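You operate a simulated robot arm through the tools that you are given. There is no shell and no other tool. Be economical: measure what you need, move in short steps, check, and stop when the job is done.

You run a simulated two-armed robot. Do the job below in one go: nothing can be reset, and whatever is moved stays where it is left.

JOB
Fetch the white foam pad and set it on top of the grey binder. Take the paint tin labelled "grey" from the right end of the setting bench and leave it on the machine bench top. Put the test tile that says "Yastorin" from the machine bench top on the middle part of the machine bench and the test tile marked "Dobbrel" on the green ring there. Put one of the short props from the middle part of the machine bench on the setting bench top. Put the half brick on the machine bench top away on the shelf under the small kiln. Put the blue saucer from the small ware board on top of the kiln slab. Fetch the black foam block and set it on the second level from the bottom of the mould rack. Press the red roller stop button three times. Put the teal foam block on the top of the rollers away on the third level from the bottom of the mould rack. Take the small cream block from the top of the rollers and leave it on top of the wide cream tub. Put the green-topped sponge on the rollers at the end stop away on the middle part of the checking bench. Pull the console drawer open. Any order will do. Set down upright: paint tin, short prop, half brick.

It is judged by the outcome, as a careful person would: the job done as asked, and still so three seconds after it is handed in. It fails if anything else is knocked over, pushed out of place, dropped, spilled or broken.

ROBOT AND FRAMES
Two 7-joint arms with two-finger parallel grippers on one trunk, on a base that drives. Base frame: it is fixed to the floor where the robot stands at the start and does not move with it; the origin is under the middle of the robot, x ahead of it, y to its left, z up. Lengths are in mm, angles in rad, forces in N, time in s.
The left shoulder is at the start at [60, 147, 543], the right one opposite. With the tool pointing down near the work surface each hand reaches from about 100 to 640 mm from the robot's upright axis, wherever it stands, measured 20 degrees to its own side. Places, roughly: black foam block (6x6x5 cm) [6900, -2900, 1100]; console drawer [2100, -1600, 700]; green ring (6x6x2 cm) [2400, -4700, 900]; green-topped sponge (7x5x4 cm) [7200, -500, 800]; grey binder [750, 500, 750]; half brick (7x12x8 cm) [1000, -4800, 900]; kiln slab (35x24x6 cm) [3600, -4700, 900]; machine bench top [1700, -4900, 900]; middle part of the checking bench [-1800, -800, 900]; middle part of the machine bench [1700, -4900, 900]; paint tin [3000, -4750, 750]; red roller stop button [6600, -600, 600]; saucer [4000, -4750, 1000]; second level of the mould rack [7100, -3000, 600]; setting bench top [3500, -4900, 800]; shelf under the small kiln [5000, -4900, 200]; short prop (5x5x5 cm) [1700, -4800, 900]; small cream block (5x5x2 cm) [6200, -500, 800]; teal foam block (6x6x5 cm) [6400, -400, 800]; test tile [2250, -4750, 1000]; third level of the mould rack [7100, -3000, 1000]; white foam pad (8x8x2 cm) [700, -100, 800]; wide cream tub [6000, -500, 750]. Payload 3.43 kg a hand.
The TCP of each hand is the grasp point between the finger pads, 30 mm short of the fingertips. In the tool frame z runs along the fingers and y along their closing line. The gripper opens to 94 mm. The fingers are 28 mm wide and 10 mm thick; the gripper's body (50 by 96 mm) begins 55 mm behind the TCP.
Orientation is told as [roll, pitch, yaw] about the base's x, y, z axes, in that order, counted from this pose: with the fingers straight down and closing along the base's y, the tool's x points along the base's -x, its y along +y and its z along -z.

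CONTROLS
- The arms move only by the tool play_rows. It takes "left_plan", "right_plan" or both (then of equal length, played together; a hand with none holds still); each is a list of rows, each a list of 7 numbers: the turn, a rotation vector about the tool's x, y, z in units of 6 degrees (1.0 is 6 degrees), then the shift along the tool's x, y, z in units of 40 mm (1.0 is 40 mm), then the gripper command, from -1 (fully open) to 1 (shut), values between in proportion. In form: [[wx, wy, wz, tx, ty, tz, grip], ...]. A call has 1 to 12 rows; each row shifts and turns the commanded pose from where the row before left it, along the tool's axes as they then stand. A call with a number of a shift or a turn outside -1 to 1 is refused whole. A row lasts 0.2 s, in which the tool goes at most 50 mm and 0.15 rad; a call with a longer step from one row to the next is refused whole, and so is a gripper value outside its range. Where a pose cannot be reached the arm comes as near as it can. A force on the tool above 40 N (or 10 N above the force at the start of the call, whichever is more), or a blocked arm, ends the call early, and 0.2 s more pass. The fingers move at their own pace (about 72 mm/s each) and stop on an object; they squeeze with about 26 N. The grip force told is the motor's: it shows also when the fingers shut on nothing. Time passes only in rows, and 0.2 s behind the last, so rows that do not move let the fingers close. It gives the time, the measured TCP pose, the force on the tool (base axes), the opening and the grip force at its end, in the units of the frame above (readings bear some noise), with the torque about the TCP (base axes, N m) and any sound that the robot's microphone picked up, and new pictures: "show" is both (left out), scene, wrist or none (wrist: the cameras of the hands that moved).
- Cameras (640 x 400 px; columns grow to the right, rows downward): "scene" is now at [59.5, 22.6, 1188.2]; the picture's right is [0.26, -0.97, 0.00], its down [-0.44, -0.12, -0.89] and it looks along [0.86, 0.23, -0.46] (base axes); focal length 262 px, centre (320, 200). "left" rides on the left gripper at [76, -14, -103] in its tool frame; the picture's right is [0.18, 0.98, 0.00], its down [-0.75, 0.14, -0.64] and it looks along [-0.63, 0.12, 0.77] (tool axes); focal length 243 px, centre (320, 200). "right" rides on the right gripper at [76, 14, -103] in its tool frame; the picture's right is [-0.18, 0.98, 0.00], its down [-0.75, -0.14, -0.64] and it looks along [-0.63, -0.12, 0.77] (tool axes); focal length 243 px, centre (320, 200). There is no depth. A picture from a camera that has moved, and an enlarged one, comes with that camera's place and axes in the base frame and with its lens.
- raise_lower(by): slides the trunk up (or, below 0, down) by that many mm; the arms and the scene camera ride with it, the base frame stays. It gives what a move gives, with no picture.
- base_move(legs): drives the robot by 1 to 6 legs, each [ahead, left, turn to the left] in mm, mm and rad, along the robot's own axes; the way and the turn of a leg run together, so that a leg with both is an arc; at most 1500 mm and 3.142 rad a leg. The arms and the cameras ride along, it lands a little off, and it stops where it bumps. It gives what a move gives, and a new picture of the scene camera.
- turn_head(pan, tilt): turns the head with the scene camera to pan (to the left, within 1.501 rad either way) and tilt (down, from -0.506 to 1.204), counted from straight ahead of the robot. It gives what a move gives, and a new picture of the scene camera.
- inspect(camera, box): a new picture of the part [left, top, right, bottom] of that camera's present view, enlarged. It takes no simulated time.
- sign_off(): hands the job in; it is judged then, once.

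Go step by step. Nothing tells you exact positions but the pictures and the camera data: compare them with the known pose of the tool, close in by small moves and look again before you grip or let go. The budget is 567 turns and 360 pictures, counting those below and the enlarged ones. Unless the task says otherwise, let go and move clear before handing in, and close with one line.

The tools are called after "Request:" as name(argument=value, ...) on one line, values as JSON. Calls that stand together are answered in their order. play_rows: Moves the arms, as the interface text tells. Its arguments: {"type":"object","properties":{"left_plan":{"type":"array","items":{"type":"array","items":{"type":"number"}}},"right_plan":{"type":"array","items":{"type":"array","items":{"type":"number"}}},"show":{"type":"string","enum":["both","scene","wrist","none"]}},"required":[]} The other tools are called the same way: raise_lower (by) slides the trunk up or down; base_move (legs) drives the base; turn_head (pan, tilt) turns the head that bears the scene camera; inspect (camera, box) takes an enlarged picture of a part of a camera's view; sign_off () hands the job in.

At the start:

```text
time_s: 0.0
left_position: [289.6, 247.3, 994.0]
left_ee_rot: [0.0, -0.003, 0.0]
left_force: [0.4, -0.6, -0.9]
left_torque: [-0.03, -0.02, 0.04]
left_width: 93.7
left_grip_force: 0.1
right_position: [306.9, -54.2, 994.5]
right_ee_rot: [0.0, 0.001, 0.002]
right_force: [-0.1, -0.1, -0.2]
right_torque: [-0.01, -0.02, 0.02]
right_width: 93.7
right_grip_force: 0.0
trunk travel left (down, up): [-250.0, 0.0]
robot x, y, heading: [0.2, 0.5, -0.007]
head pan, tilt: [0.26, 0.473]
```

scene: 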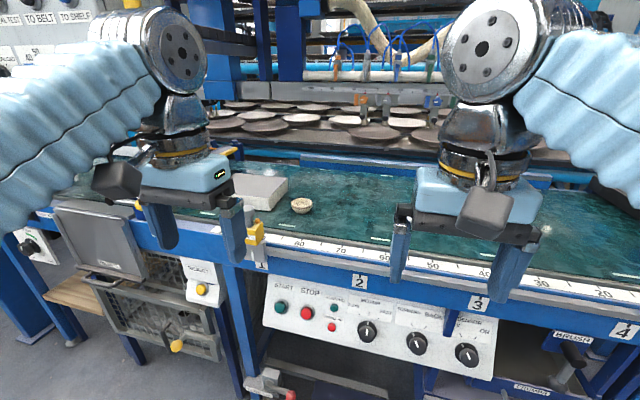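
right: 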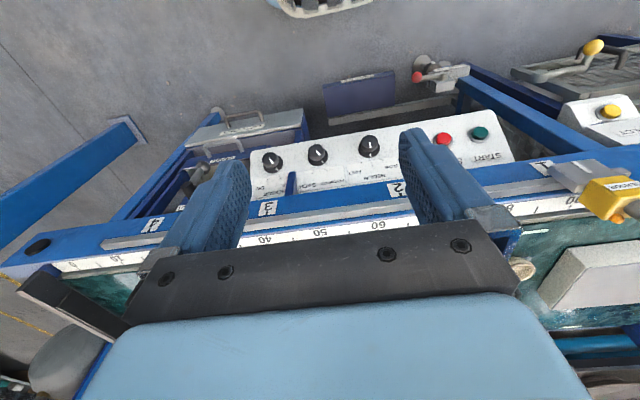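
left: 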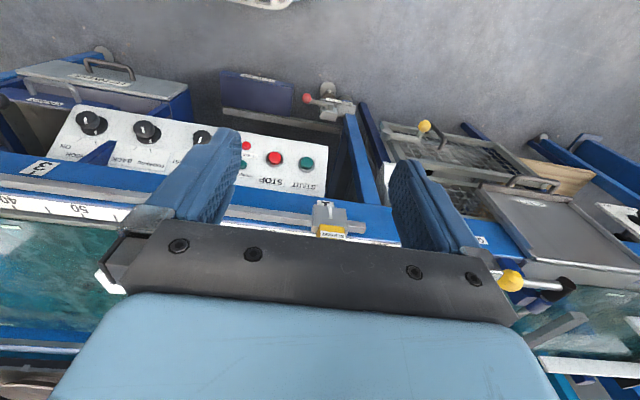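

I see a belt bench in front of me with a control panel. I'll look around first to find the white foam pad and the grey binder.

Request:
turn_head(pan=0.5, tilt=0.6)

Request:
turn_head(pan=-0.3, tilt=0.6)

```text
time_s: 0.8
left_position: [289.5, 246.8, 993.4]
left_ee_rot: [0.0, -0.002, 0.0]
left_force: [-0.4, 0.1, 0.0]
left_torque: [-0.01, 0.01, -0.02]
left_width: 94.0
left_grip_force: 0.0
right_position: [306.5, -54.1, 994.0]
right_ee_rot: [-0.001, 0.0, 0.002]
right_force: [-0.3, 0.1, -0.1]
right_torque: [-0.01, 0.01, -0.02]
right_width: 94.2
right_grip_force: 0.1
trunk travel left (down, up): [-250.0, 0.0]
robot x, y, heading: [-0.3, -2.3, -0.0]
head pan, tilt: [0.499, 0.6]
camera scene: at [48.7, 41.3, 1176.8], right [0.48, -0.88, 0.0], down [-0.5, -0.27, -0.83], along [0.72, 0.39, -0.56], focal length 262 px, centre (320, 200)
```

scene: 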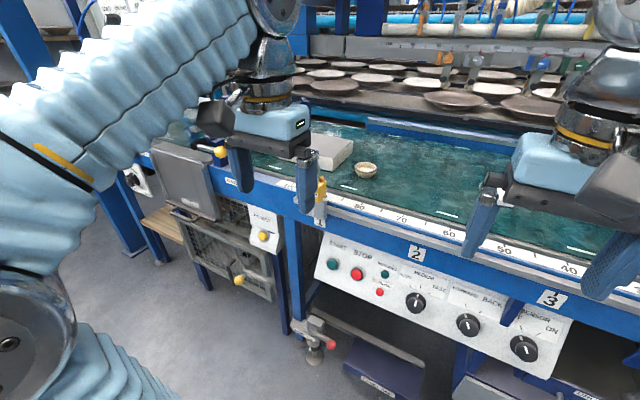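

```text
time_s: 1.9
left_position: [290.3, 246.0, 994.0]
left_ee_rot: [0.0, -0.002, 0.001]
left_force: [0.2, 0.4, 0.1]
left_torque: [-0.01, 0.01, 0.01]
left_width: 94.1
left_grip_force: 0.0
right_position: [307.1, -54.9, 993.4]
right_ee_rot: [0.0, 0.0, 0.0]
right_force: [-0.4, -1.3, -0.3]
right_torque: [0.02, 0.02, 0.02]
right_width: 94.1
right_grip_force: 0.1
trunk travel left (down, up): [-250.0, 0.0]
robot x, y, heading: [0.2, 1.1, -0.002]
head pan, tilt: [-0.3, 0.6]
camera scene: at [55.5, -27.0, 1176.8], right [-0.29, -0.96, 0.0], down [-0.54, 0.17, -0.83], along [0.79, -0.24, -0.56], focal length 262 px, centre (320, 200)
```

scene: 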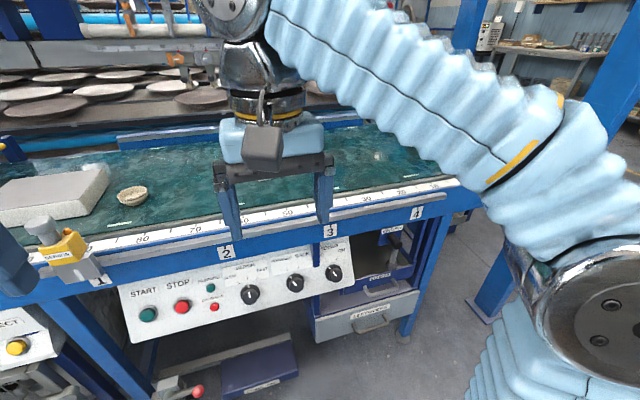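

The grey slab on the belt may be the binder or the pad. I'll enlarge to tell.

Request:
inspect(camera="scene", box=[0, 130, 240, 280])

Request:
inspect(camera="left", box=[320, 150, 640, 400])

Request:
inspect(camera="right", box=[320, 50, 640, 350])

```text
2.67 times, centred on (120, 205) of scene
camera zoom: at [55.5, -27.0, 1176.8], right [-0.29, -0.96, 0.0], down [-0.54, 0.17, -0.83], along [0.79, -0.24, -0.56], focal length 700 px, centre (853, 187)
```

zoom: 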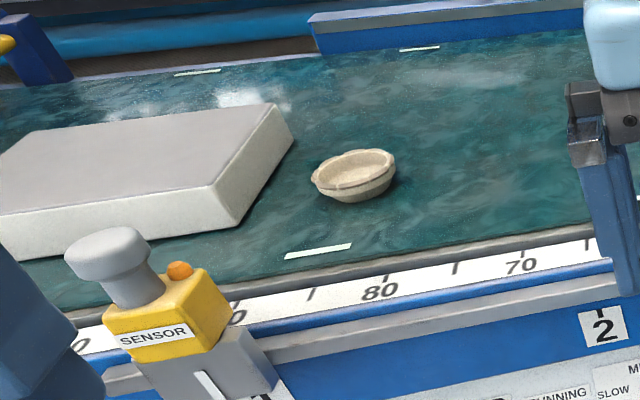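

```text
1.60 times, centred on (480, 275) of left
camera zoom: at [214.3, 233.5, 1096.7], right [-0.18, 0.98, 0.0], down [0.75, 0.14, 0.64], along [0.63, 0.12, -0.77], focal length 388 px, centre (64, 80)
```

zoom: 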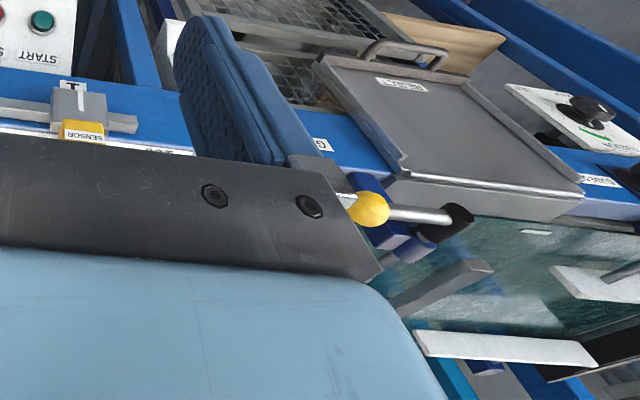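

```text
1.33 times, centred on (480, 200) of right
camera zoom: at [231.9, -40.3, 1096.3], right [0.18, 0.98, 0.0], down [0.75, -0.14, 0.64], along [0.63, -0.12, -0.77], focal length 324 px, centre (107, 200)
```

zoom: 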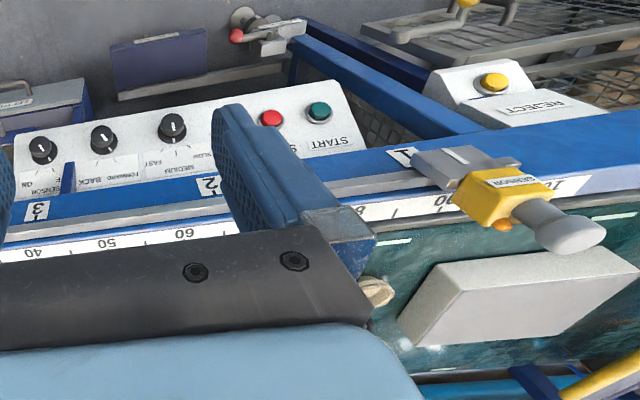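

The slab with white page edges and grey cover is the binder. The pad is likely hidden behind the right hand, so I'll shift it aside and look.

Request:
play_rows(right_plan=[[0, 0, 0, 0.6, -1, 0, -1], [0, 0, 0, 0.6, -1, 0, -1], [0, 0, 0, 0.6, -1, 0, -1], [0, 0, 0, 0.6, -1, 0, -1], [0, 0, 0, 0, 0, 0, -1]], show="both")

```text
time_s: 3.1
left_position: [289.8, 245.2, 994.1]
left_ee_rot: [0.0, -0.002, 0.0]
left_force: [-0.6, -0.2, 0.2]
left_torque: [-0.02, -0.06, 0.03]
left_width: 94.2
left_grip_force: 0.0
right_position: [259.6, -190.6, 988.4]
right_ee_rot: [0.118, 0.034, 0.027]
right_force: [0.0, 0.6, -0.5]
right_torque: [0.02, -0.02, -0.04]
right_width: 93.8
right_grip_force: 0.1
right hand out of reach, approached as far as the arm can: row 1, 2, 3
trunk travel left (down, up): [-250.0, 0.0]
robot x, y, heading: [3.1, -2.4, -0.004]
head pan, tilt: [-0.3, 0.6]
camera scene: at [55.0, -27.4, 1176.8], right [-0.3, -0.96, 0.0], down [-0.54, 0.17, -0.83], along [0.79, -0.24, -0.56], focal length 262 px, centre (320, 200)
camera right: at [186.7, -190.4, 1094.9], right [0.16, 0.98, 0.11], down [0.78, -0.19, 0.59], along [0.6, -0.01, -0.8], focal length 243 px, centre (320, 200)
```

scene: 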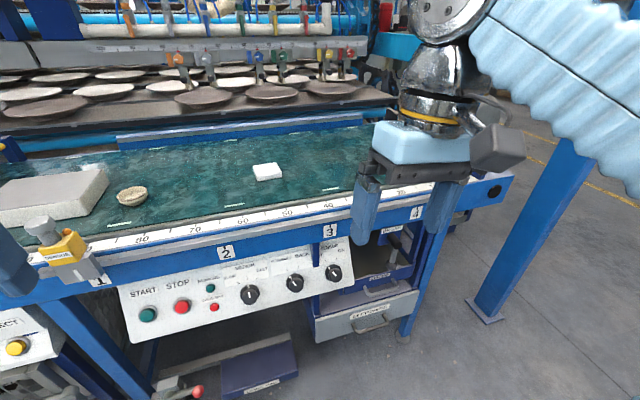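
right: 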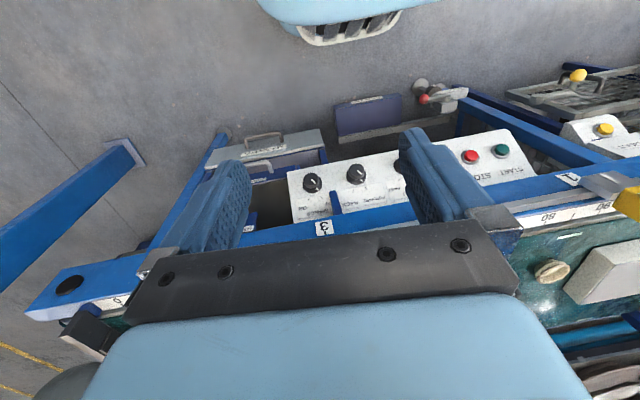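

The white pad is now visible at roughly [750, -80, ~800]. I'll drive ahead a little to bring it within reach.

Request:
base_move(legs=[[150, 0, 0]])

```text
time_s: 4.5
left_position: [439.3, 246.7, 994.9]
left_ee_rot: [-0.001, -0.003, -0.001]
left_force: [-0.1, -0.3, 0.0]
left_torque: [-0.01, -0.01, 0.01]
left_width: 94.2
left_grip_force: 0.1
right_position: [408.3, -189.8, 989.3]
right_ee_rot: [0.118, 0.037, 0.022]
right_force: [-0.3, 0.4, -0.9]
right_torque: [0.02, -0.02, 0.0]
right_width: 93.8
right_grip_force: 0.1
trunk travel left (down, up): [-250.0, 0.0]
robot x, y, heading: [147.4, 3.3, 0.003]
head pan, tilt: [-0.3, 0.6]
camera scene: at [204.6, -27.1, 1176.8], right [-0.3, -0.96, 0.0], down [-0.54, 0.17, -0.83], along [0.79, -0.24, -0.56], focal length 262 px, centre (320, 200)
```

scene: 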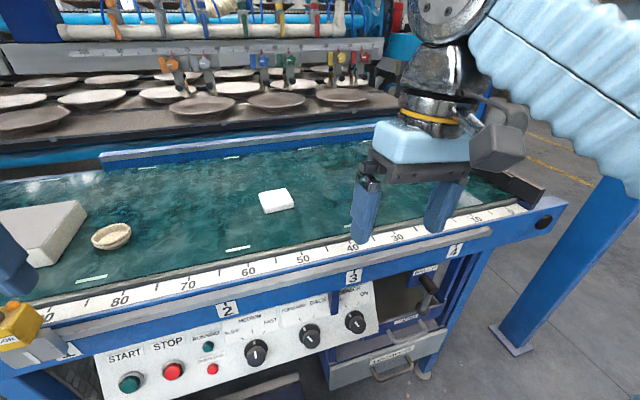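

By triangulation the pad top is near [730, -76, 826]. I'll bring the right hand above it and level it.

Request:
play_rows(right_plan=[[0.6, -0.17, 0.1, -0.85, 0.3, 0, -1], [0.53, -0.17, 0.1, -0.85, 0.3, 0, -1], [0, 0, 0, -0.85, 0.3, 0.1, -1], [0, 0, 0, -0.85, 0.3, 0.2, -1], [0, 0, 0, -0.85, 0.3, 0.3, -1], [0, 0, 0, -0.85, 0.3, 0.3, -1], [0, 0, 0, -0.85, 0.3, 0.3, -1], [0, 0, 0, 0, 0, 0, -1]])

```text
time_s: 6.3
left_position: [440.3, 246.2, 994.1]
left_ee_rot: [0.0, -0.001, -0.002]
left_force: [-0.7, -0.2, 0.9]
left_torque: [-0.02, 0.0, 0.0]
left_width: 93.9
left_grip_force: 0.0
right_position: [643.5, -107.3, 937.6]
right_ee_rot: [-0.004, 0.004, -0.001]
right_force: [0.6, 0.3, -1.2]
right_torque: [0.01, 0.04, -0.02]
right_width: 94.0
right_grip_force: 0.1
right hand out of reach, approached as far as the arm can: row 2
trunk travel left (down, up): [-250.0, 0.0]
robot x, y, heading: [147.6, 1.2, 0.004]
head pan, tilt: [-0.3, 0.6]
camera scene: at [205.1, -27.0, 1176.8], right [-0.3, -0.96, 0.0], down [-0.54, 0.17, -0.82], along [0.79, -0.24, -0.57], focal length 262 px, centre (320, 200)
camera right: at [568.4, -93.5, 1040.4], right [0.18, 0.98, 0.0], down [0.76, -0.14, 0.64], along [0.63, -0.12, -0.77], focal length 243 px, centre (320, 200)
```

scene: 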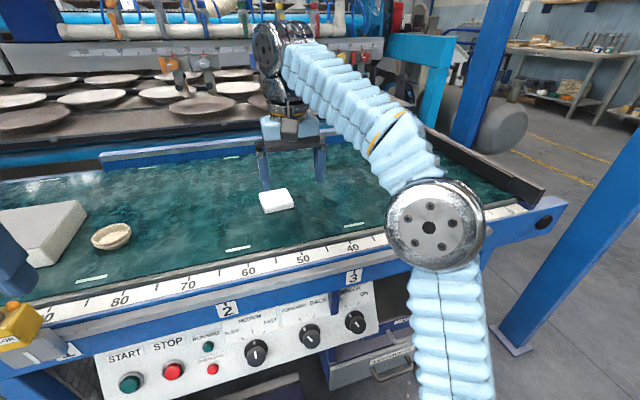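
right: 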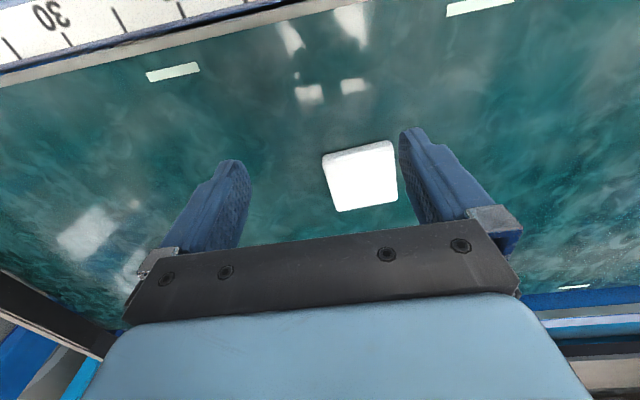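

The pad is at about [722, -77] and square to the belt. I'll centre over it and lower partway.

Request:
play_rows(right_plan=[[0, 0, 0, -0.95, 0.3, 0.2, -1], [0, 0, 0, -0.95, 0.4, 0.3, -1], [0, 0, 0, 0, 0, 0.9, -1], [0, 0, 0, 0, 0, 0, -1]], show="wrist")

```text
time_s: 7.3
left_position: [439.5, 247.0, 992.5]
left_ee_rot: [-0.001, -0.002, 0.0]
left_force: [-0.3, 0.3, -0.4]
left_torque: [0.0, -0.02, -0.02]
left_width: 94.1
left_grip_force: 0.1
right_position: [676.7, -90.2, 891.7]
right_ee_rot: [-0.003, 0.002, 0.002]
right_force: [-0.2, 0.2, -1.0]
right_torque: [-0.02, 0.02, 0.0]
right_width: 94.0
right_grip_force: 0.2
right hand out of reach, approached as far as the arm can: row 1, 2
trunk travel left (down, up): [-250.0, 0.0]
robot x, y, heading: [147.6, 2.2, -0.002]
head pan, tilt: [-0.3, 0.6]
camera right: at [600.9, -75.6, 995.5], right [0.18, 0.98, 0.0], down [0.76, -0.14, 0.64], along [0.63, -0.12, -0.77], focal length 243 px, centre (320, 200)
```

right: 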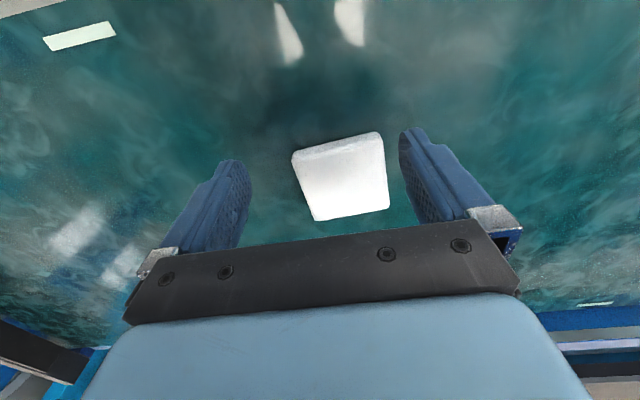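

I'm at the reach limit, so I'll drive 70 mm closer.

Request:
base_move(legs=[[70, 0, 0]])

Request:
inspect(camera="right", box=[160, 50, 480, 250])

```text
time_s: 8.3
left_position: [509.5, 246.6, 993.0]
left_ee_rot: [0.0, -0.001, 0.0]
left_force: [-0.1, 0.3, -0.7]
left_torque: [0.01, 0.01, -0.02]
left_width: 93.9
left_grip_force: 0.1
right_position: [745.1, -90.3, 892.4]
right_ee_rot: [-0.002, 0.001, 0.0]
right_force: [0.2, -0.2, 1.3]
right_torque: [0.03, -0.01, 0.01]
right_width: 94.1
right_grip_force: 0.1
trunk travel left (down, up): [-250.0, 0.0]
robot x, y, heading: [219.1, 0.5, 0.001]
head pan, tilt: [-0.3, 0.6]
camera scene: at [275.2, -27.1, 1176.8], right [-0.3, -0.96, 0.0], down [-0.54, 0.17, -0.83], along [0.79, -0.24, -0.56], focal length 262 px, centre (320, 200)
```

scene: 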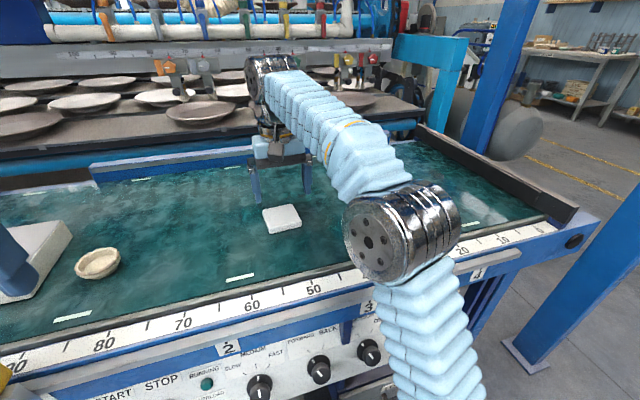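

```text
2.00 times, centred on (320, 150) of right
camera zoom: at [671.4, -75.7, 995.7], right [0.18, 0.98, 0.0], down [0.76, -0.14, 0.64], along [0.63, -0.12, -0.77], focal length 485 px, centre (320, 300)
```

zoom: 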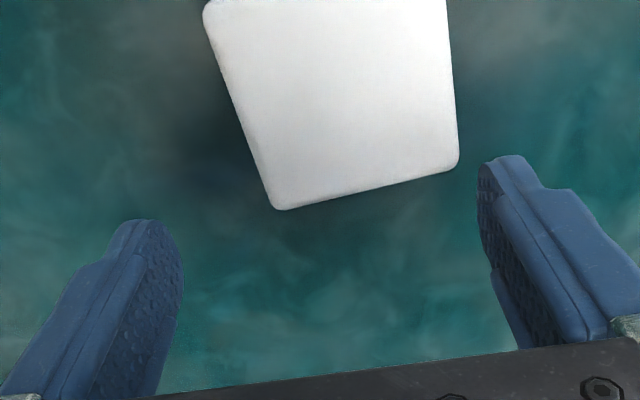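

The pad is centred near [724, -78] and turned about +0.08 rad. I'll align, then lower to the level of the pad.

Request:
play_rows(right_plan=[[0, 0, -0.81, 0.53, 0.3, 0, -1], [0, 0, 0, 0, 0, 0.6, -1], [0, 0, 0, 0, 0, 0.6, -1], [0, 0, 0, 0, 0, 0, -1]], show="both")

```text
time_s: 9.3
left_position: [508.3, 246.5, 994.9]
left_ee_rot: [-0.001, -0.004, 0.0]
left_force: [-0.9, 0.6, 1.0]
left_torque: [-0.02, -0.01, 0.0]
left_width: 93.8
left_grip_force: 0.0
right_position: [724.9, -77.5, 851.6]
right_ee_rot: [0.002, -0.011, 0.087]
right_force: [-4.3, 0.9, 17.1]
right_torque: [-0.98, 0.26, -0.27]
right_width: 93.9
right_grip_force: 0.0
trunk travel left (down, up): [-250.0, 0.0]
robot x, y, heading: [221.1, 2.6, 0.004]
head pan, tilt: [-0.3, 0.6]
stopped in row 4 (right hand): the force on the tool passed its limit at 44 N (the readings are from after the stop); the commanded pose is now the measured one
camera scene: at [274.0, -26.8, 1176.9], right [-0.3, -0.96, 0.0], down [-0.54, 0.17, -0.83], along [0.79, -0.24, -0.56], focal length 262 px, centre (320, 200)
camera right: at [647.2, -70.5, 951.8], right [0.1, 1.0, 0.0], down [0.76, -0.08, 0.65], along [0.65, -0.06, -0.76], focal length 243 px, centre (320, 200)
```

scene: 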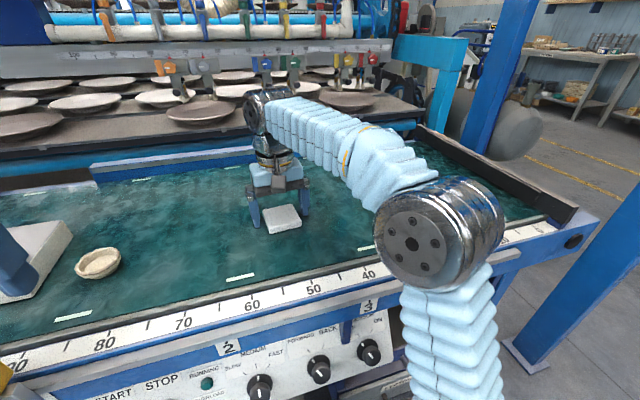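
right: 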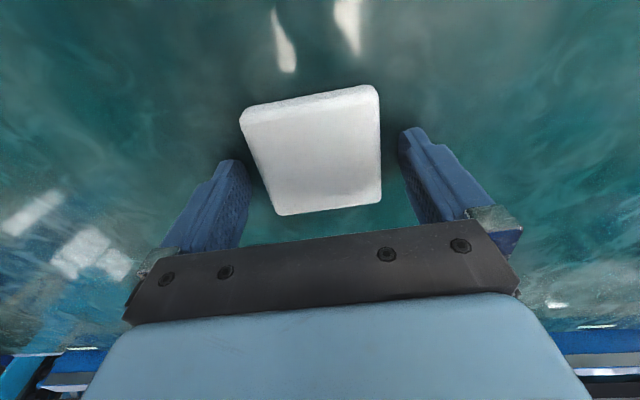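

Contact came at fingertip height of about 821, torque points to the right-hand finger. I'll look closer before going on.

Request:
inspect(camera="scene", box=[220, 150, 340, 250])

Request:
inspect(camera="right", box=[180, 70, 460, 270])

```text
4.00 times, centred on (280, 200) of scene
camera zoom: at [274.0, -26.8, 1176.9], right [-0.3, -0.96, 0.0], down [-0.54, 0.17, -0.83], along [0.79, -0.24, -0.56], focal length 1050 px, centre (480, 200)
```

zoom: 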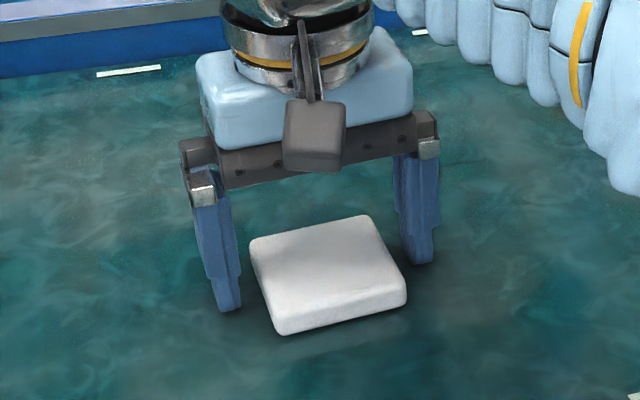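

```text
2.00 times, centred on (320, 170) of right
camera zoom: at [647.2, -70.5, 951.8], right [0.1, 1.0, 0.0], down [0.76, -0.08, 0.65], along [0.65, -0.06, -0.76], focal length 485 px, centre (320, 260)
```

zoom: 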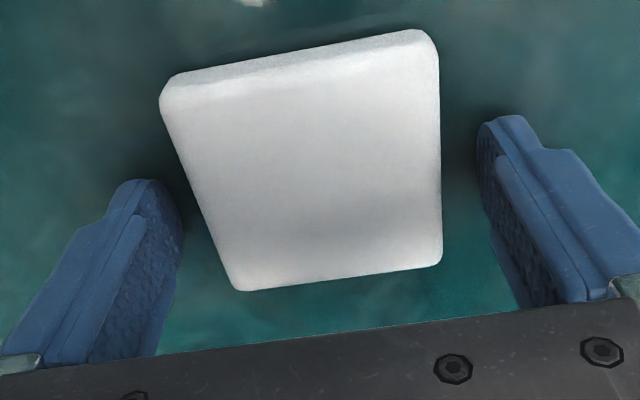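

The fingers stand on the belt (z≈821) on both sides of the pad. I'll raise 5 mm and close.

Request:
play_rows(right_plan=[[0, 0, 0, 0.12, 0, -0.15, -1], [0, 0, 0, 0, 0, 0, 1], [0, 0, 0, 0, 0, 0, 1], [0, 0, 0, 0, 0, 0, 1], [0, 0, 0, 0, 0, -0.8, 1], [0, 0, 0, 0, 0, -0.8, 1], [0, 0, 0, 0, 0, 0, 1]], show="both")

```text
time_s: 10.9
left_position: [510.1, 246.6, 992.9]
left_ee_rot: [0.002, -0.002, 0.0]
left_force: [0.2, 0.3, 0.3]
left_torque: [0.04, 0.0, 0.01]
left_width: 94.1
left_grip_force: 0.1
right_position: [719.6, -78.3, 918.7]
right_ee_rot: [0.0, -0.008, 0.086]
right_force: [-0.7, -0.1, 0.6]
right_torque: [-0.01, -0.02, 0.0]
right_width: 68.4
right_grip_force: 25.8
trunk travel left (down, up): [-250.0, 0.0]
robot x, y, heading: [219.1, -2.5, -0.002]
head pan, tilt: [-0.3, 0.6]
camera scene: at [275.4, -27.1, 1176.8], right [-0.3, -0.96, 0.0], down [-0.54, 0.17, -0.83], along [0.79, -0.24, -0.56], focal length 262 px, centre (320, 200)
camera right: at [643.2, -71.1, 1020.6], right [0.1, 1.0, 0.0], down [0.76, -0.08, 0.65], along [0.64, -0.06, -0.76], focal length 243 px, centre (320, 200)
```

scene: 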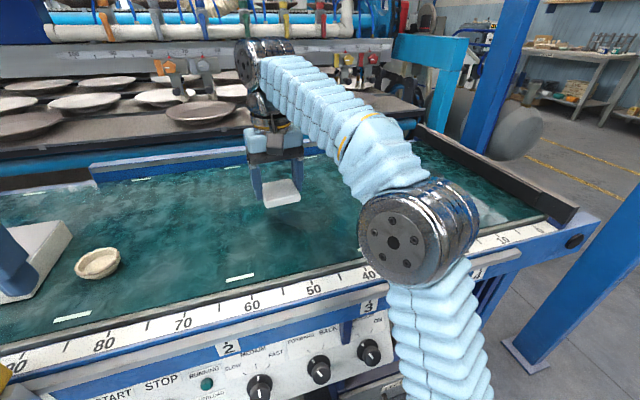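
right: 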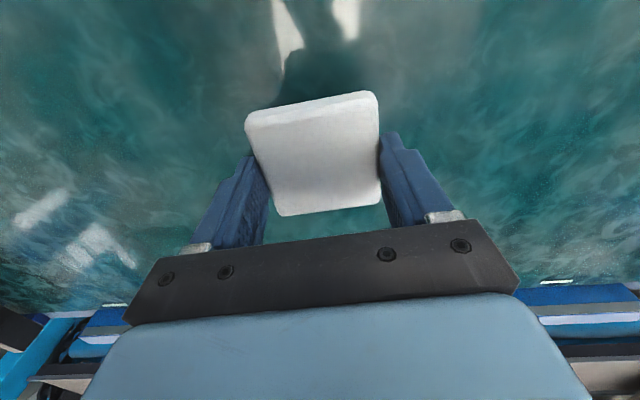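

The pad is held. I'll slide left and turn toward the binder so the right hand can reach it.

Request:
play_rows(right_plan=[[0, 0, 0, 0.8, 0, -0.5, 1], [0, 0, 0, 0.8, 0, -0.5, 1], [0, 0, 0, 0, 0, 0, 1]], show="none")

Request:
base_move(legs=[[0, 150, 0], [0, 0, 0.5]])

Request:
turn_head(pan=0.1, tilt=0.7)

```text
time_s: 11.7
left_position: [509.3, 246.6, 994.2]
left_ee_rot: [-0.002, -0.002, 0.001]
left_force: [0.4, 0.1, 0.2]
left_torque: [0.01, 0.01, -0.02]
left_width: 93.9
left_grip_force: 0.0
right_position: [655.4, -85.1, 957.8]
right_ee_rot: [-0.001, -0.007, 0.085]
right_force: [-0.4, 0.5, 0.6]
right_torque: [-0.03, -0.02, 0.02]
right_width: 68.5
right_grip_force: 25.8
trunk travel left (down, up): [-250.0, 0.0]
robot x, y, heading: [221.8, -2.1, 0.001]
head pan, tilt: [-0.3, 0.6]
```

```text
time_s: 14.5
left_position: [331.2, 476.4, 994.2]
left_ee_rot: [-0.001, -0.003, 0.409]
left_force: [-1.9, -1.1, -2.5]
left_torque: [0.04, -0.08, 0.0]
left_width: 94.1
left_grip_force: 0.1
right_position: [597.8, 232.1, 958.3]
right_ee_rot: [0.0, -0.009, 0.496]
right_force: [0.5, -0.6, 0.9]
right_torque: [-0.03, 0.03, 0.03]
right_width: 68.3
right_grip_force: 25.3
trunk travel left (down, up): [-250.0, 0.0]
robot x, y, heading: [162.3, 136.0, 0.407]
head pan, tilt: [-0.3, 0.6]
camera scene: at [225.3, 132.1, 1177.0], right [0.11, -0.99, 0.0], down [-0.56, -0.06, -0.83], along [0.82, 0.09, -0.56], focal length 262 px, centre (320, 200)
```

scene: 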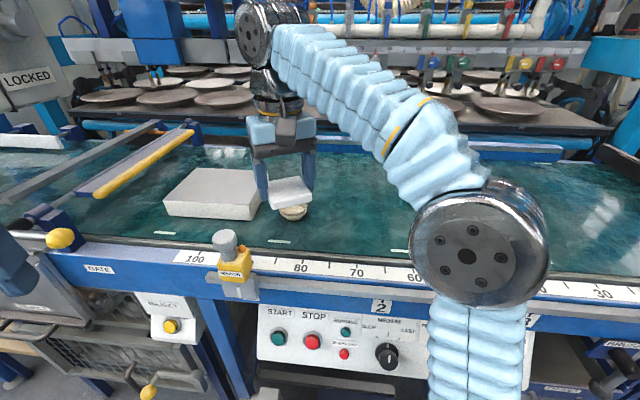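

```text
time_s: 15.3
left_position: [331.4, 478.3, 993.8]
left_ee_rot: [0.001, -0.002, 0.41]
left_force: [-0.6, -1.0, -0.7]
left_torque: [-0.03, 0.02, -0.03]
left_width: 94.1
left_grip_force: 0.1
right_position: [598.5, 232.1, 958.6]
right_ee_rot: [0.0, -0.008, 0.496]
right_force: [0.5, 0.9, 0.1]
right_torque: [0.03, -0.01, -0.01]
right_width: 68.1
right_grip_force: 26.3
trunk travel left (down, up): [-250.0, 0.0]
robot x, y, heading: [164.8, 140.4, 0.41]
head pan, tilt: [0.099, 0.7]
camera scene: at [211.7, 164.2, 1168.2], right [0.49, -0.87, 0.0], down [-0.56, -0.31, -0.77], along [0.67, 0.37, -0.64], focal length 262 px, centre (320, 200)
```

scene: 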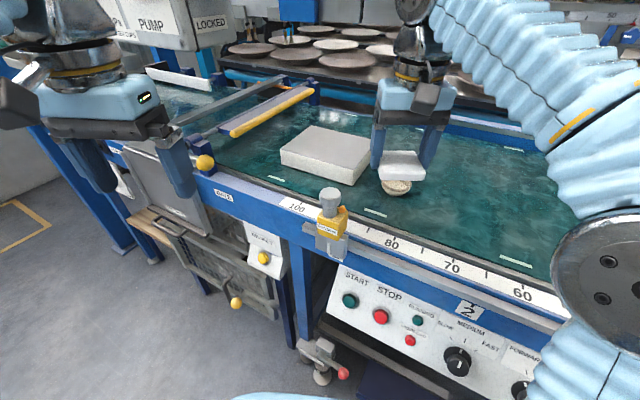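

The base bumped while turning, so I'll square up again and slide left instead of turning.

Request:
base_move(legs=[[0, 0, -0.41], [40, 0, 0], [0, 120, 0]])

```text
time_s: 18.4
left_position: [485.2, 475.1, 1001.0]
left_ee_rot: [0.015, -0.021, -0.053]
left_force: [-0.6, -0.3, 0.5]
left_torque: [0.02, 0.01, -0.02]
left_width: 94.1
left_grip_force: 0.1
right_position: [637.4, 158.7, 958.1]
right_ee_rot: [0.004, -0.009, 0.079]
right_force: [-0.4, -1.3, 0.6]
right_torque: [0.02, -0.03, 0.05]
right_width: 68.4
right_grip_force: 25.6
trunk travel left (down, up): [-250.0, 0.0]
robot x, y, heading: [204.2, 247.5, -0.006]
head pan, tilt: [0.099, 0.7]
stopped in leg 3: the robot was blocked; the commanded pose is now the measured one
camera scene: at [257.1, 252.3, 1168.5], right [0.09, -1.0, 0.0], down [-0.64, -0.06, -0.77], along [0.76, 0.07, -0.64], focal length 262 px, centre (320, 200)
```

scene: 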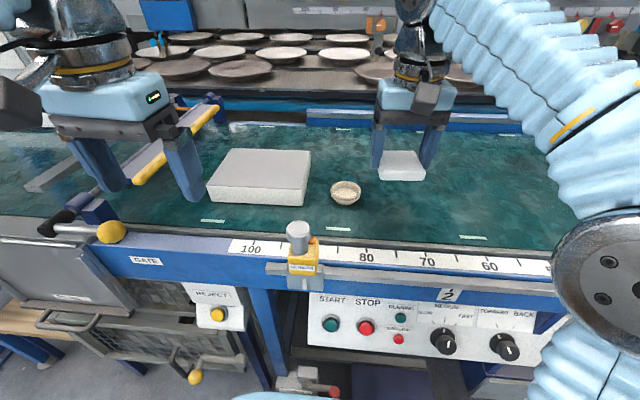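

Something on the left arm's side blocked the slide. I'll look left before moving on.

Request:
turn_head(pan=0.9, tilt=0.3)

```text
time_s: 19.5
left_position: [486.4, 473.7, 1000.6]
left_ee_rot: [0.017, -0.021, -0.053]
left_force: [0.1, -0.2, 0.3]
left_torque: [-0.02, 0.01, -0.04]
left_width: 93.9
left_grip_force: 0.1
right_position: [637.5, 159.3, 957.5]
right_ee_rot: [0.007, -0.011, 0.081]
right_force: [-0.3, -0.2, 0.2]
right_torque: [0.0, 0.0, -0.01]
right_width: 68.4
right_grip_force: 26.3
trunk travel left (down, up): [-250.0, 0.0]
robot x, y, heading: [201.7, 253.5, -0.006]
head pan, tilt: [0.901, 0.3]
camera scene: at [230.2, 315.9, 1204.8], right [0.78, -0.63, 0.0], down [-0.18, -0.22, -0.96], along [0.6, 0.75, -0.29], focal length 262 px, centre (320, 200)
```

scene: 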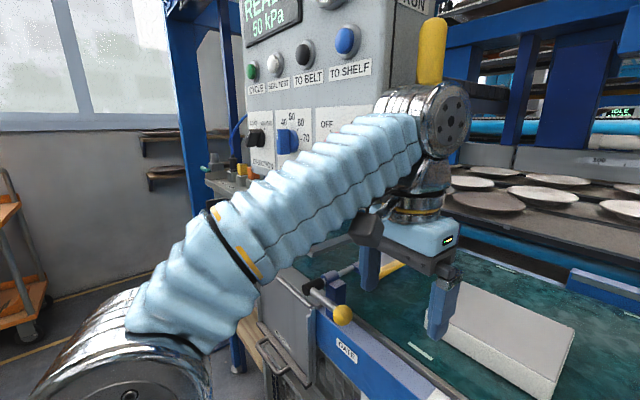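

The left forearm met the control box; I'll back off 30 mm right. Then I'll set the pad on the belt at about [637, 130] to hand it over to the left hand, which reaches the binder easily.

Request:
base_move(legs=[[0, -30, 0]])

Request:
turn_head(pan=0.1, tilt=0.7)

Request:
play_rows(right_plan=[[0, 0, 0, 0, 0, 0.8, 1], [0, 0, 0, 0, 0, 0.8, 1], [0, 0, 0, 0, 0, 0.5, 1], [0, 0, 0, 0, 0, 0.2, 1], [0, 0, 0, 0, 0, 0.1, 1], [0, 0, 0, 0, 0, 0, 1]], show="scene")

```text
time_s: 20.4
left_position: [488.8, 451.5, 997.6]
left_ee_rot: [0.008, -0.014, -0.046]
left_force: [-1.0, 0.4, -0.7]
left_torque: [0.0, 0.01, 0.02]
left_width: 93.8
left_grip_force: 0.0
right_position: [638.7, 134.9, 958.2]
right_ee_rot: [-0.001, -0.007, 0.081]
right_force: [-0.5, 0.0, -0.5]
right_torque: [0.0, -0.04, -0.01]
right_width: 68.4
right_grip_force: 25.4
trunk travel left (down, up): [-250.0, 0.0]
robot x, y, heading: [203.5, 221.5, -0.007]
head pan, tilt: [0.901, 0.3]
camera scene: at [232.8, 292.8, 1204.2], right [0.78, -0.63, 0.0], down [-0.18, -0.23, -0.96], along [0.6, 0.75, -0.3], focal length 262 px, centre (320, 200)
```

scene: 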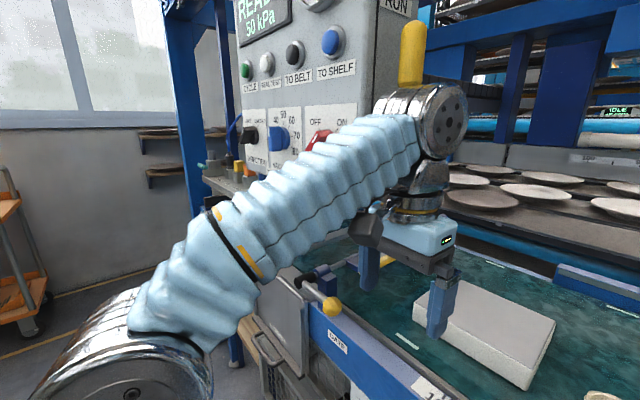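

```text
time_s: 21.5
left_position: [488.9, 452.1, 998.8]
left_ee_rot: [0.009, -0.012, -0.045]
left_force: [0.2, 1.1, -0.6]
left_torque: [-0.03, 0.05, 0.01]
left_width: 93.9
left_grip_force: 0.1
right_position: [638.6, 133.4, 957.2]
right_ee_rot: [0.0, -0.006, 0.083]
right_force: [-0.3, -0.4, 0.3]
right_torque: [0.03, 0.01, -0.02]
right_width: 68.6
right_grip_force: 26.0
trunk travel left (down, up): [-250.0, 0.0]
robot x, y, heading: [201.2, 220.8, -0.004]
head pan, tilt: [0.099, 0.7]
camera scene: at [259.2, 227.8, 1168.2], right [0.1, -1.0, 0.0], down [-0.64, -0.06, -0.77], along [0.76, 0.07, -0.64], focal length 262 px, centre (320, 200)
```

scene: 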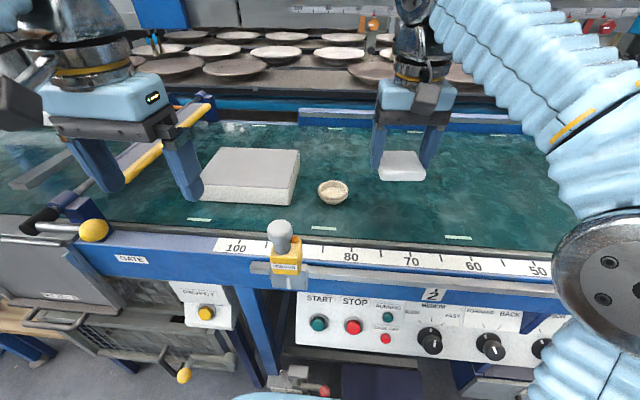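

```text
time_s: 22.9
left_position: [489.1, 451.8, 997.6]
left_ee_rot: [0.008, -0.015, -0.045]
left_force: [-0.5, 0.3, -0.2]
left_torque: [0.01, -0.04, 0.01]
left_width: 93.8
left_grip_force: 0.1
right_position: [639.8, 133.8, 862.8]
right_ee_rot: [-0.001, -0.007, 0.08]
right_force: [0.3, -0.7, 0.1]
right_torque: [0.03, 0.03, 0.01]
right_width: 68.5
right_grip_force: 25.6
trunk travel left (down, up): [-250.0, 0.0]
robot x, y, heading: [206.0, 219.2, -0.006]
head pan, tilt: [0.099, 0.7]
camera scene: at [259.2, 227.7, 1168.2], right [0.09, -1.0, 0.0], down [-0.64, -0.06, -0.76], along [0.76, 0.07, -0.64], focal length 262 px, centre (320, 200)
```

scene: 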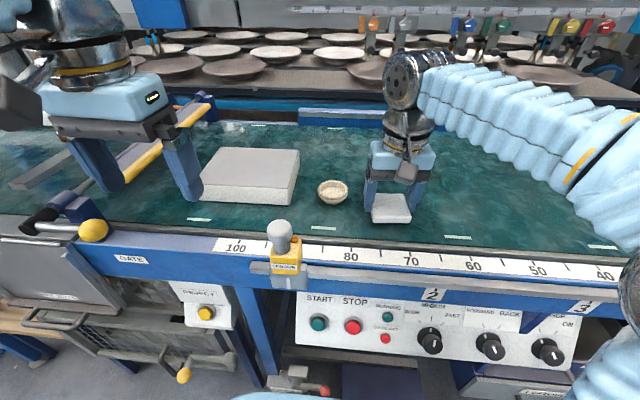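

Nearly touching. I'll lower the last few millimetres, release, and lift the right hand clear.

Request:
play_rows(right_plan=[[0, 0, 0, 0, 0, 0.12, 1], [0, 0, 0, 0, 0, 0, -1], [0, 0, 0, 0, 0, 0, -1], [0, 0, 0, 0, 0, -0.5, -1], [0, 0, 0, 0, 0, -1, -1], [0, 0, 0, 0, 0, -1, -1], [0, 0, 0, 0.3, -0.9, 0, -1], [0, 0, 0, 0.5, -0.8, 0, -1], [0, 0, 0, 0.5, -0.8, 0, -1], [0, 0, 0, 0.5, -0.8, 0, -1]], show="scene")

```text
time_s: 25.1
left_position: [490.0, 452.7, 998.0]
left_ee_rot: [0.006, -0.012, -0.046]
left_force: [0.2, -0.2, 0.0]
left_torque: [0.0, 0.0, -0.01]
left_width: 93.8
left_grip_force: 0.0
right_position: [579.3, -3.7, 956.7]
right_ee_rot: [0.0, -0.008, 0.084]
right_force: [0.1, -0.1, -0.8]
right_torque: [0.01, 0.0, 0.0]
right_width: 93.8
right_grip_force: 0.1
trunk travel left (down, up): [-250.0, 0.0]
robot x, y, heading: [202.9, 220.5, -0.008]
head pan, tilt: [0.099, 0.7]
camera scene: at [259.3, 227.9, 1168.2], right [0.09, -1.0, 0.0], down [-0.64, -0.06, -0.76], along [0.76, 0.07, -0.64], focal length 262 px, centre (320, 200)
```

scene: 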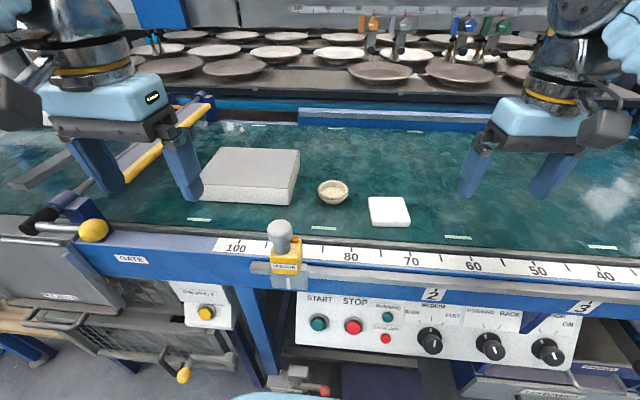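

Pad rests on the belt. Now the left hand goes over to it.

Request:
play_rows(left_plan=[[0, 0, -0.4, -0.5, -0.85, 0, -1], [0, 0, -0.4, -0.5, -0.85, 0, -1], [0, 0, -0.4, -0.5, -0.85, 0, -1], [0, 0, 0, -0.5, -0.85, 0, -1], [0, 0, 0, -0.45, -0.85, 0.1, -1], [0, 0, 0, -0.4, -0.85, 0.2, -1], [0, 0, 0, -0.4, -0.85, 0.3, -1], [0, 0, 0, -0.3, -0.85, 0.4, -1], [0, 0, 0, -0.3, -0.85, 0.4, -1], [0, 0, 0, 0, 0, 0, -1]], show="both")

```text
time_s: 27.3
left_position: [658.0, 156.6, 937.9]
left_ee_rot: [0.006, -0.017, 0.082]
left_force: [0.3, -0.5, -0.7]
left_torque: [0.0, -0.02, 0.01]
left_width: 94.1
left_grip_force: 0.0
left hand out of reach, approached as far as the arm can: row 9
right_position: [579.6, -3.4, 956.8]
right_ee_rot: [0.0, -0.008, 0.08]
right_force: [1.0, -1.1, -0.5]
right_torque: [-0.03, 0.0, 0.01]
right_width: 93.9
right_grip_force: 0.0
trunk travel left (down, up): [-250.0, 0.0]
robot x, y, heading: [204.2, 220.6, -0.003]
head pan, tilt: [0.099, 0.7]
camera scene: at [259.4, 227.5, 1168.1], right [0.09, -1.0, 0.0], down [-0.64, -0.06, -0.76], along [0.76, 0.07, -0.64], focal length 262 px, centre (320, 200)
camera left: at [582.3, 135.6, 1040.1], right [-0.26, 0.96, 0.0], down [0.73, 0.2, 0.66], along [0.63, 0.17, -0.76], focal length 243 px, centre (320, 200)
```

scene: 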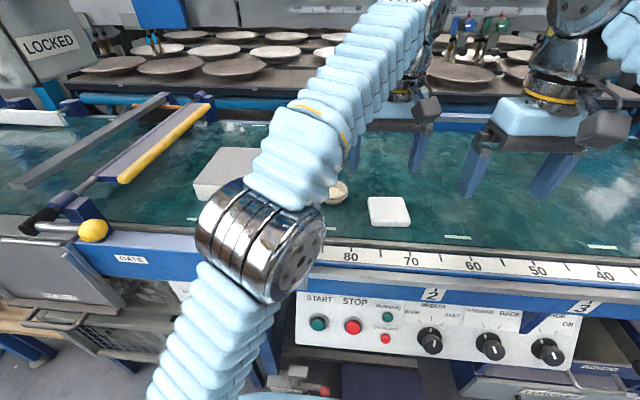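
left: 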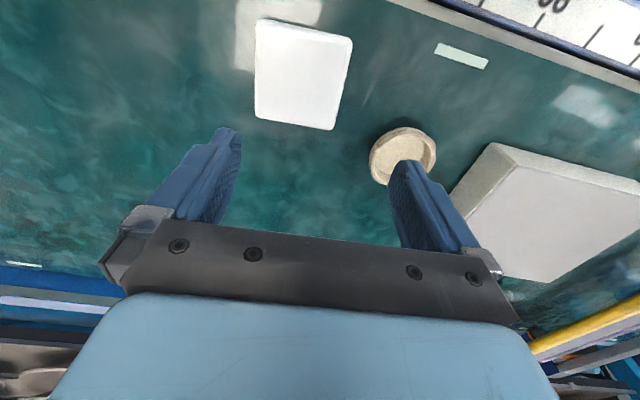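

Pad is at [632, 135]; the bowl is clear to the left. I'll align and go down partway.

Request:
play_rows(left_plan=[[0, 0, 0, 0.67, -0.5, 0, -1], [0, 0, 0, 0, 0, 0.7, -1], [0, 0, 0, 0, 0, 0.5, -1], [0, 0, 0, 0, 0, 0, -1]], show="both")

```text
time_s: 28.3
left_position: [632.7, 133.1, 890.3]
left_ee_rot: [0.005, -0.016, 0.08]
left_force: [-1.6, 0.4, 0.0]
left_torque: [-0.03, 0.02, -0.02]
left_width: 94.0
left_grip_force: 0.0
right_position: [580.1, -3.5, 957.1]
right_ee_rot: [0.001, -0.007, 0.083]
right_force: [0.3, 0.5, 0.3]
right_torque: [0.0, -0.03, 0.02]
right_width: 93.7
right_grip_force: 0.0
trunk travel left (down, up): [-250.0, 0.0]
robot x, y, heading: [203.3, 218.4, -0.007]
head pan, tilt: [0.099, 0.7]
camera scene: at [259.2, 227.6, 1168.2], right [0.09, -1.0, 0.0], down [-0.64, -0.06, -0.76], along [0.76, 0.07, -0.64], focal length 262 px, centre (320, 200)
camera left: at [558.0, 114.0, 992.2], right [-0.26, 0.97, 0.0], down [0.73, 0.2, 0.65], along [0.63, 0.17, -0.76], focal length 243 px, centre (320, 200)
```

scene: 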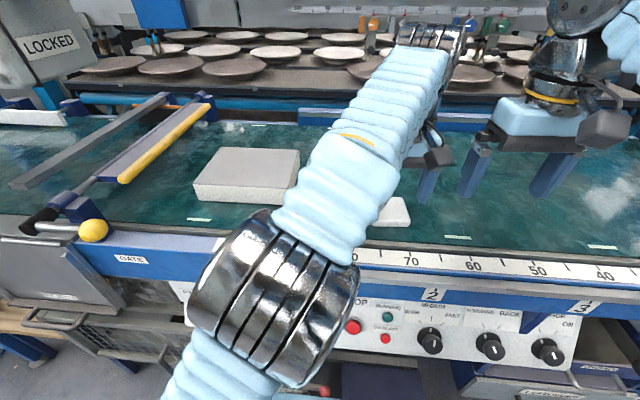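
left: 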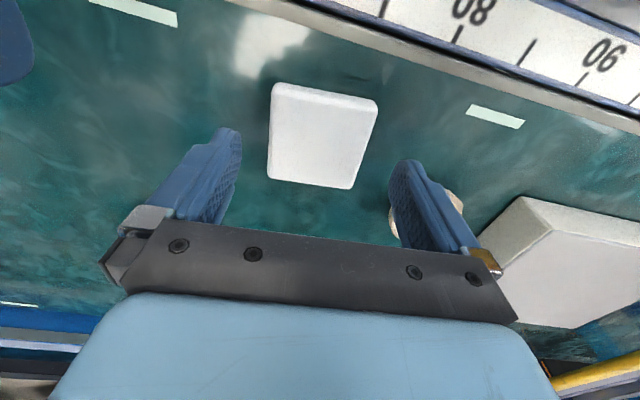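

Well centred. Lower, grip, and lift.

Request:
play_rows(left_plan=[[0, 0, 0, 0.12, 0, 0.5, -1], [0, 0, 0, 0, 0, 0.33, -1], [0, 0, 0, 0, 0, 0, 1], [0, 0, 0, 0, 0, 0, 1], [0, 0, 0, 0, 0, 0, 1], [0, 0, 0, 0, 0, -0.9, 1], [0, 0, 0, 0, 0, -0.9, 1], [0, 0, 0, 0, 0, -0.9, 1]], show="wrist")

```text
time_s: 30.1
left_position: [627.8, 132.1, 940.1]
left_ee_rot: [0.007, -0.016, 0.081]
left_force: [0.0, 0.2, -0.3]
left_torque: [0.0, 0.0, 0.03]
left_width: 68.5
left_grip_force: 26.2
left hand out of reach, approached as far as the arm can: row 8
right_position: [577.8, -4.3, 958.0]
right_ee_rot: [0.0, -0.006, 0.079]
right_force: [-0.1, -0.1, -0.3]
right_torque: [0.02, -0.04, 0.01]
right_width: 94.2
right_grip_force: 0.0
trunk travel left (down, up): [-250.0, 0.0]
robot x, y, heading: [207.2, 219.2, -0.009]
head pan, tilt: [0.099, 0.7]
camera left: at [552.3, 112.6, 1042.8], right [-0.26, 0.96, 0.0], down [0.73, 0.2, 0.65], along [0.63, 0.17, -0.76], focal length 243 px, centre (320, 200)
```

left: 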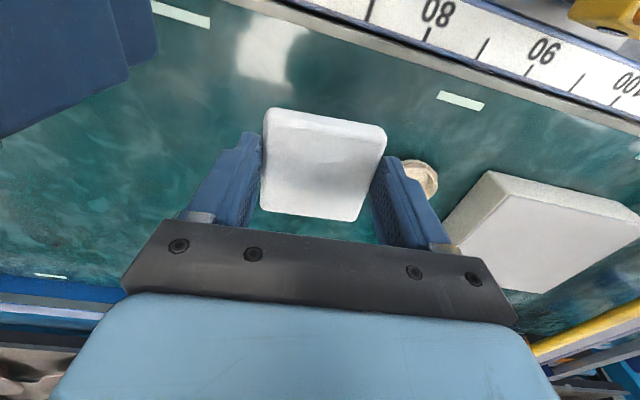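

Pad held in the left hand. Carry it over the binder at about [695, 400].

Request:
play_rows(left_plan=[[0, 0, 0, -0.315, 0.935, 0, 1], [0, 0, 0, -0.315, 0.935, 0, 1], [0, 0, 0, -0.315, 0.935, 0, 1], [0, 0, 0, -0.315, 0.935, 0, 1], [0, 0, 0, -0.315, 0.935, 0, 1], [0, 0, 0, -0.315, 0.935, 0, 1], [0, 0, 0, -0.315, 0.935, 0, 1], [0, 0, 0, 0, 0, 0, 1]], show="both")

```text
time_s: 31.9
left_position: [695.4, 401.8, 943.6]
left_ee_rot: [0.004, -0.013, 0.08]
left_force: [-0.5, -1.3, 0.1]
left_torque: [-0.02, 0.01, -0.01]
left_width: 68.5
left_grip_force: 26.3
right_position: [579.6, -3.1, 957.0]
right_ee_rot: [0.001, -0.007, 0.084]
right_force: [0.9, 0.3, 0.0]
right_torque: [-0.01, -0.05, -0.02]
right_width: 93.6
right_grip_force: 0.0
trunk travel left (down, up): [-250.0, 0.0]
robot x, y, heading: [202.3, 220.0, -0.007]
head pan, tilt: [0.099, 0.7]
camera scene: at [259.3, 227.9, 1168.1], right [0.09, -1.0, 0.0], down [-0.64, -0.06, -0.76], along [0.76, 0.07, -0.64], focal length 262 px, centre (320, 200)
camera left: at [619.3, 381.8, 1046.2], right [-0.26, 0.97, 0.0], down [0.73, 0.2, 0.65], along [0.63, 0.17, -0.76], focal length 243 px, centre (320, 200)
```

scene: 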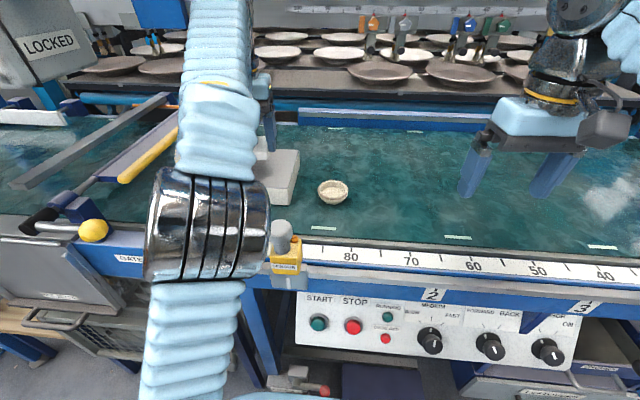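
left: 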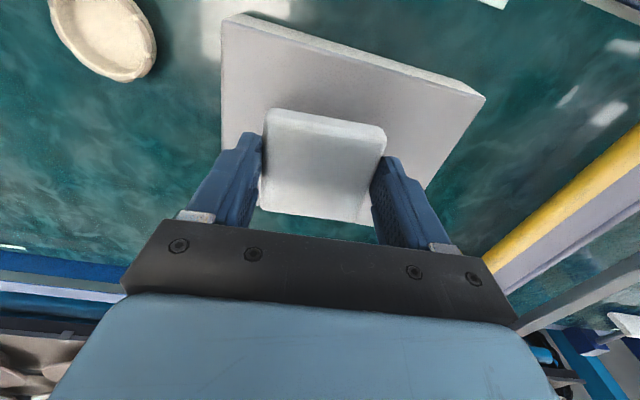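

Pad hangs over the binder with margin all around. Lower until it rests.

Request:
play_rows(left_plan=[[0, 0, 0, -0.1, 0.3, 0.3, 1], [0, 0, 0, 0, 0, 0.3, 1], [0, 0, 0, 0, 0, 0.2, 1], [0, 0, 0, 0, 0, 0, 1]], show="wrist")

```text
time_s: 32.9
left_position: [697.5, 415.4, 911.5]
left_ee_rot: [0.007, -0.013, 0.08]
left_force: [0.3, 0.2, -0.4]
left_torque: [-0.05, -0.01, 0.0]
left_width: 68.3
left_grip_force: 25.9
right_position: [580.1, -3.0, 958.0]
right_ee_rot: [-0.001, -0.007, 0.082]
right_force: [-0.6, -0.3, 0.2]
right_torque: [0.0, 0.0, -0.02]
right_width: 93.9
right_grip_force: 0.2
trunk travel left (down, up): [-250.0, 0.0]
robot x, y, heading: [203.1, 221.3, -0.011]
head pan, tilt: [0.099, 0.7]
camera left: at [622.9, 394.0, 1013.7], right [-0.26, 0.97, 0.0], down [0.73, 0.2, 0.65], along [0.63, 0.17, -0.76], focal length 243 px, centre (320, 200)
```

left: 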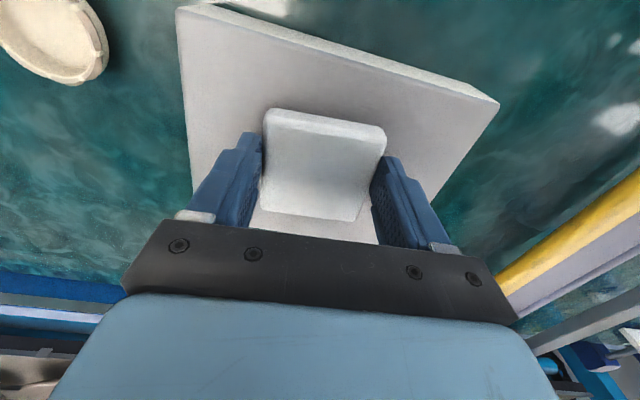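

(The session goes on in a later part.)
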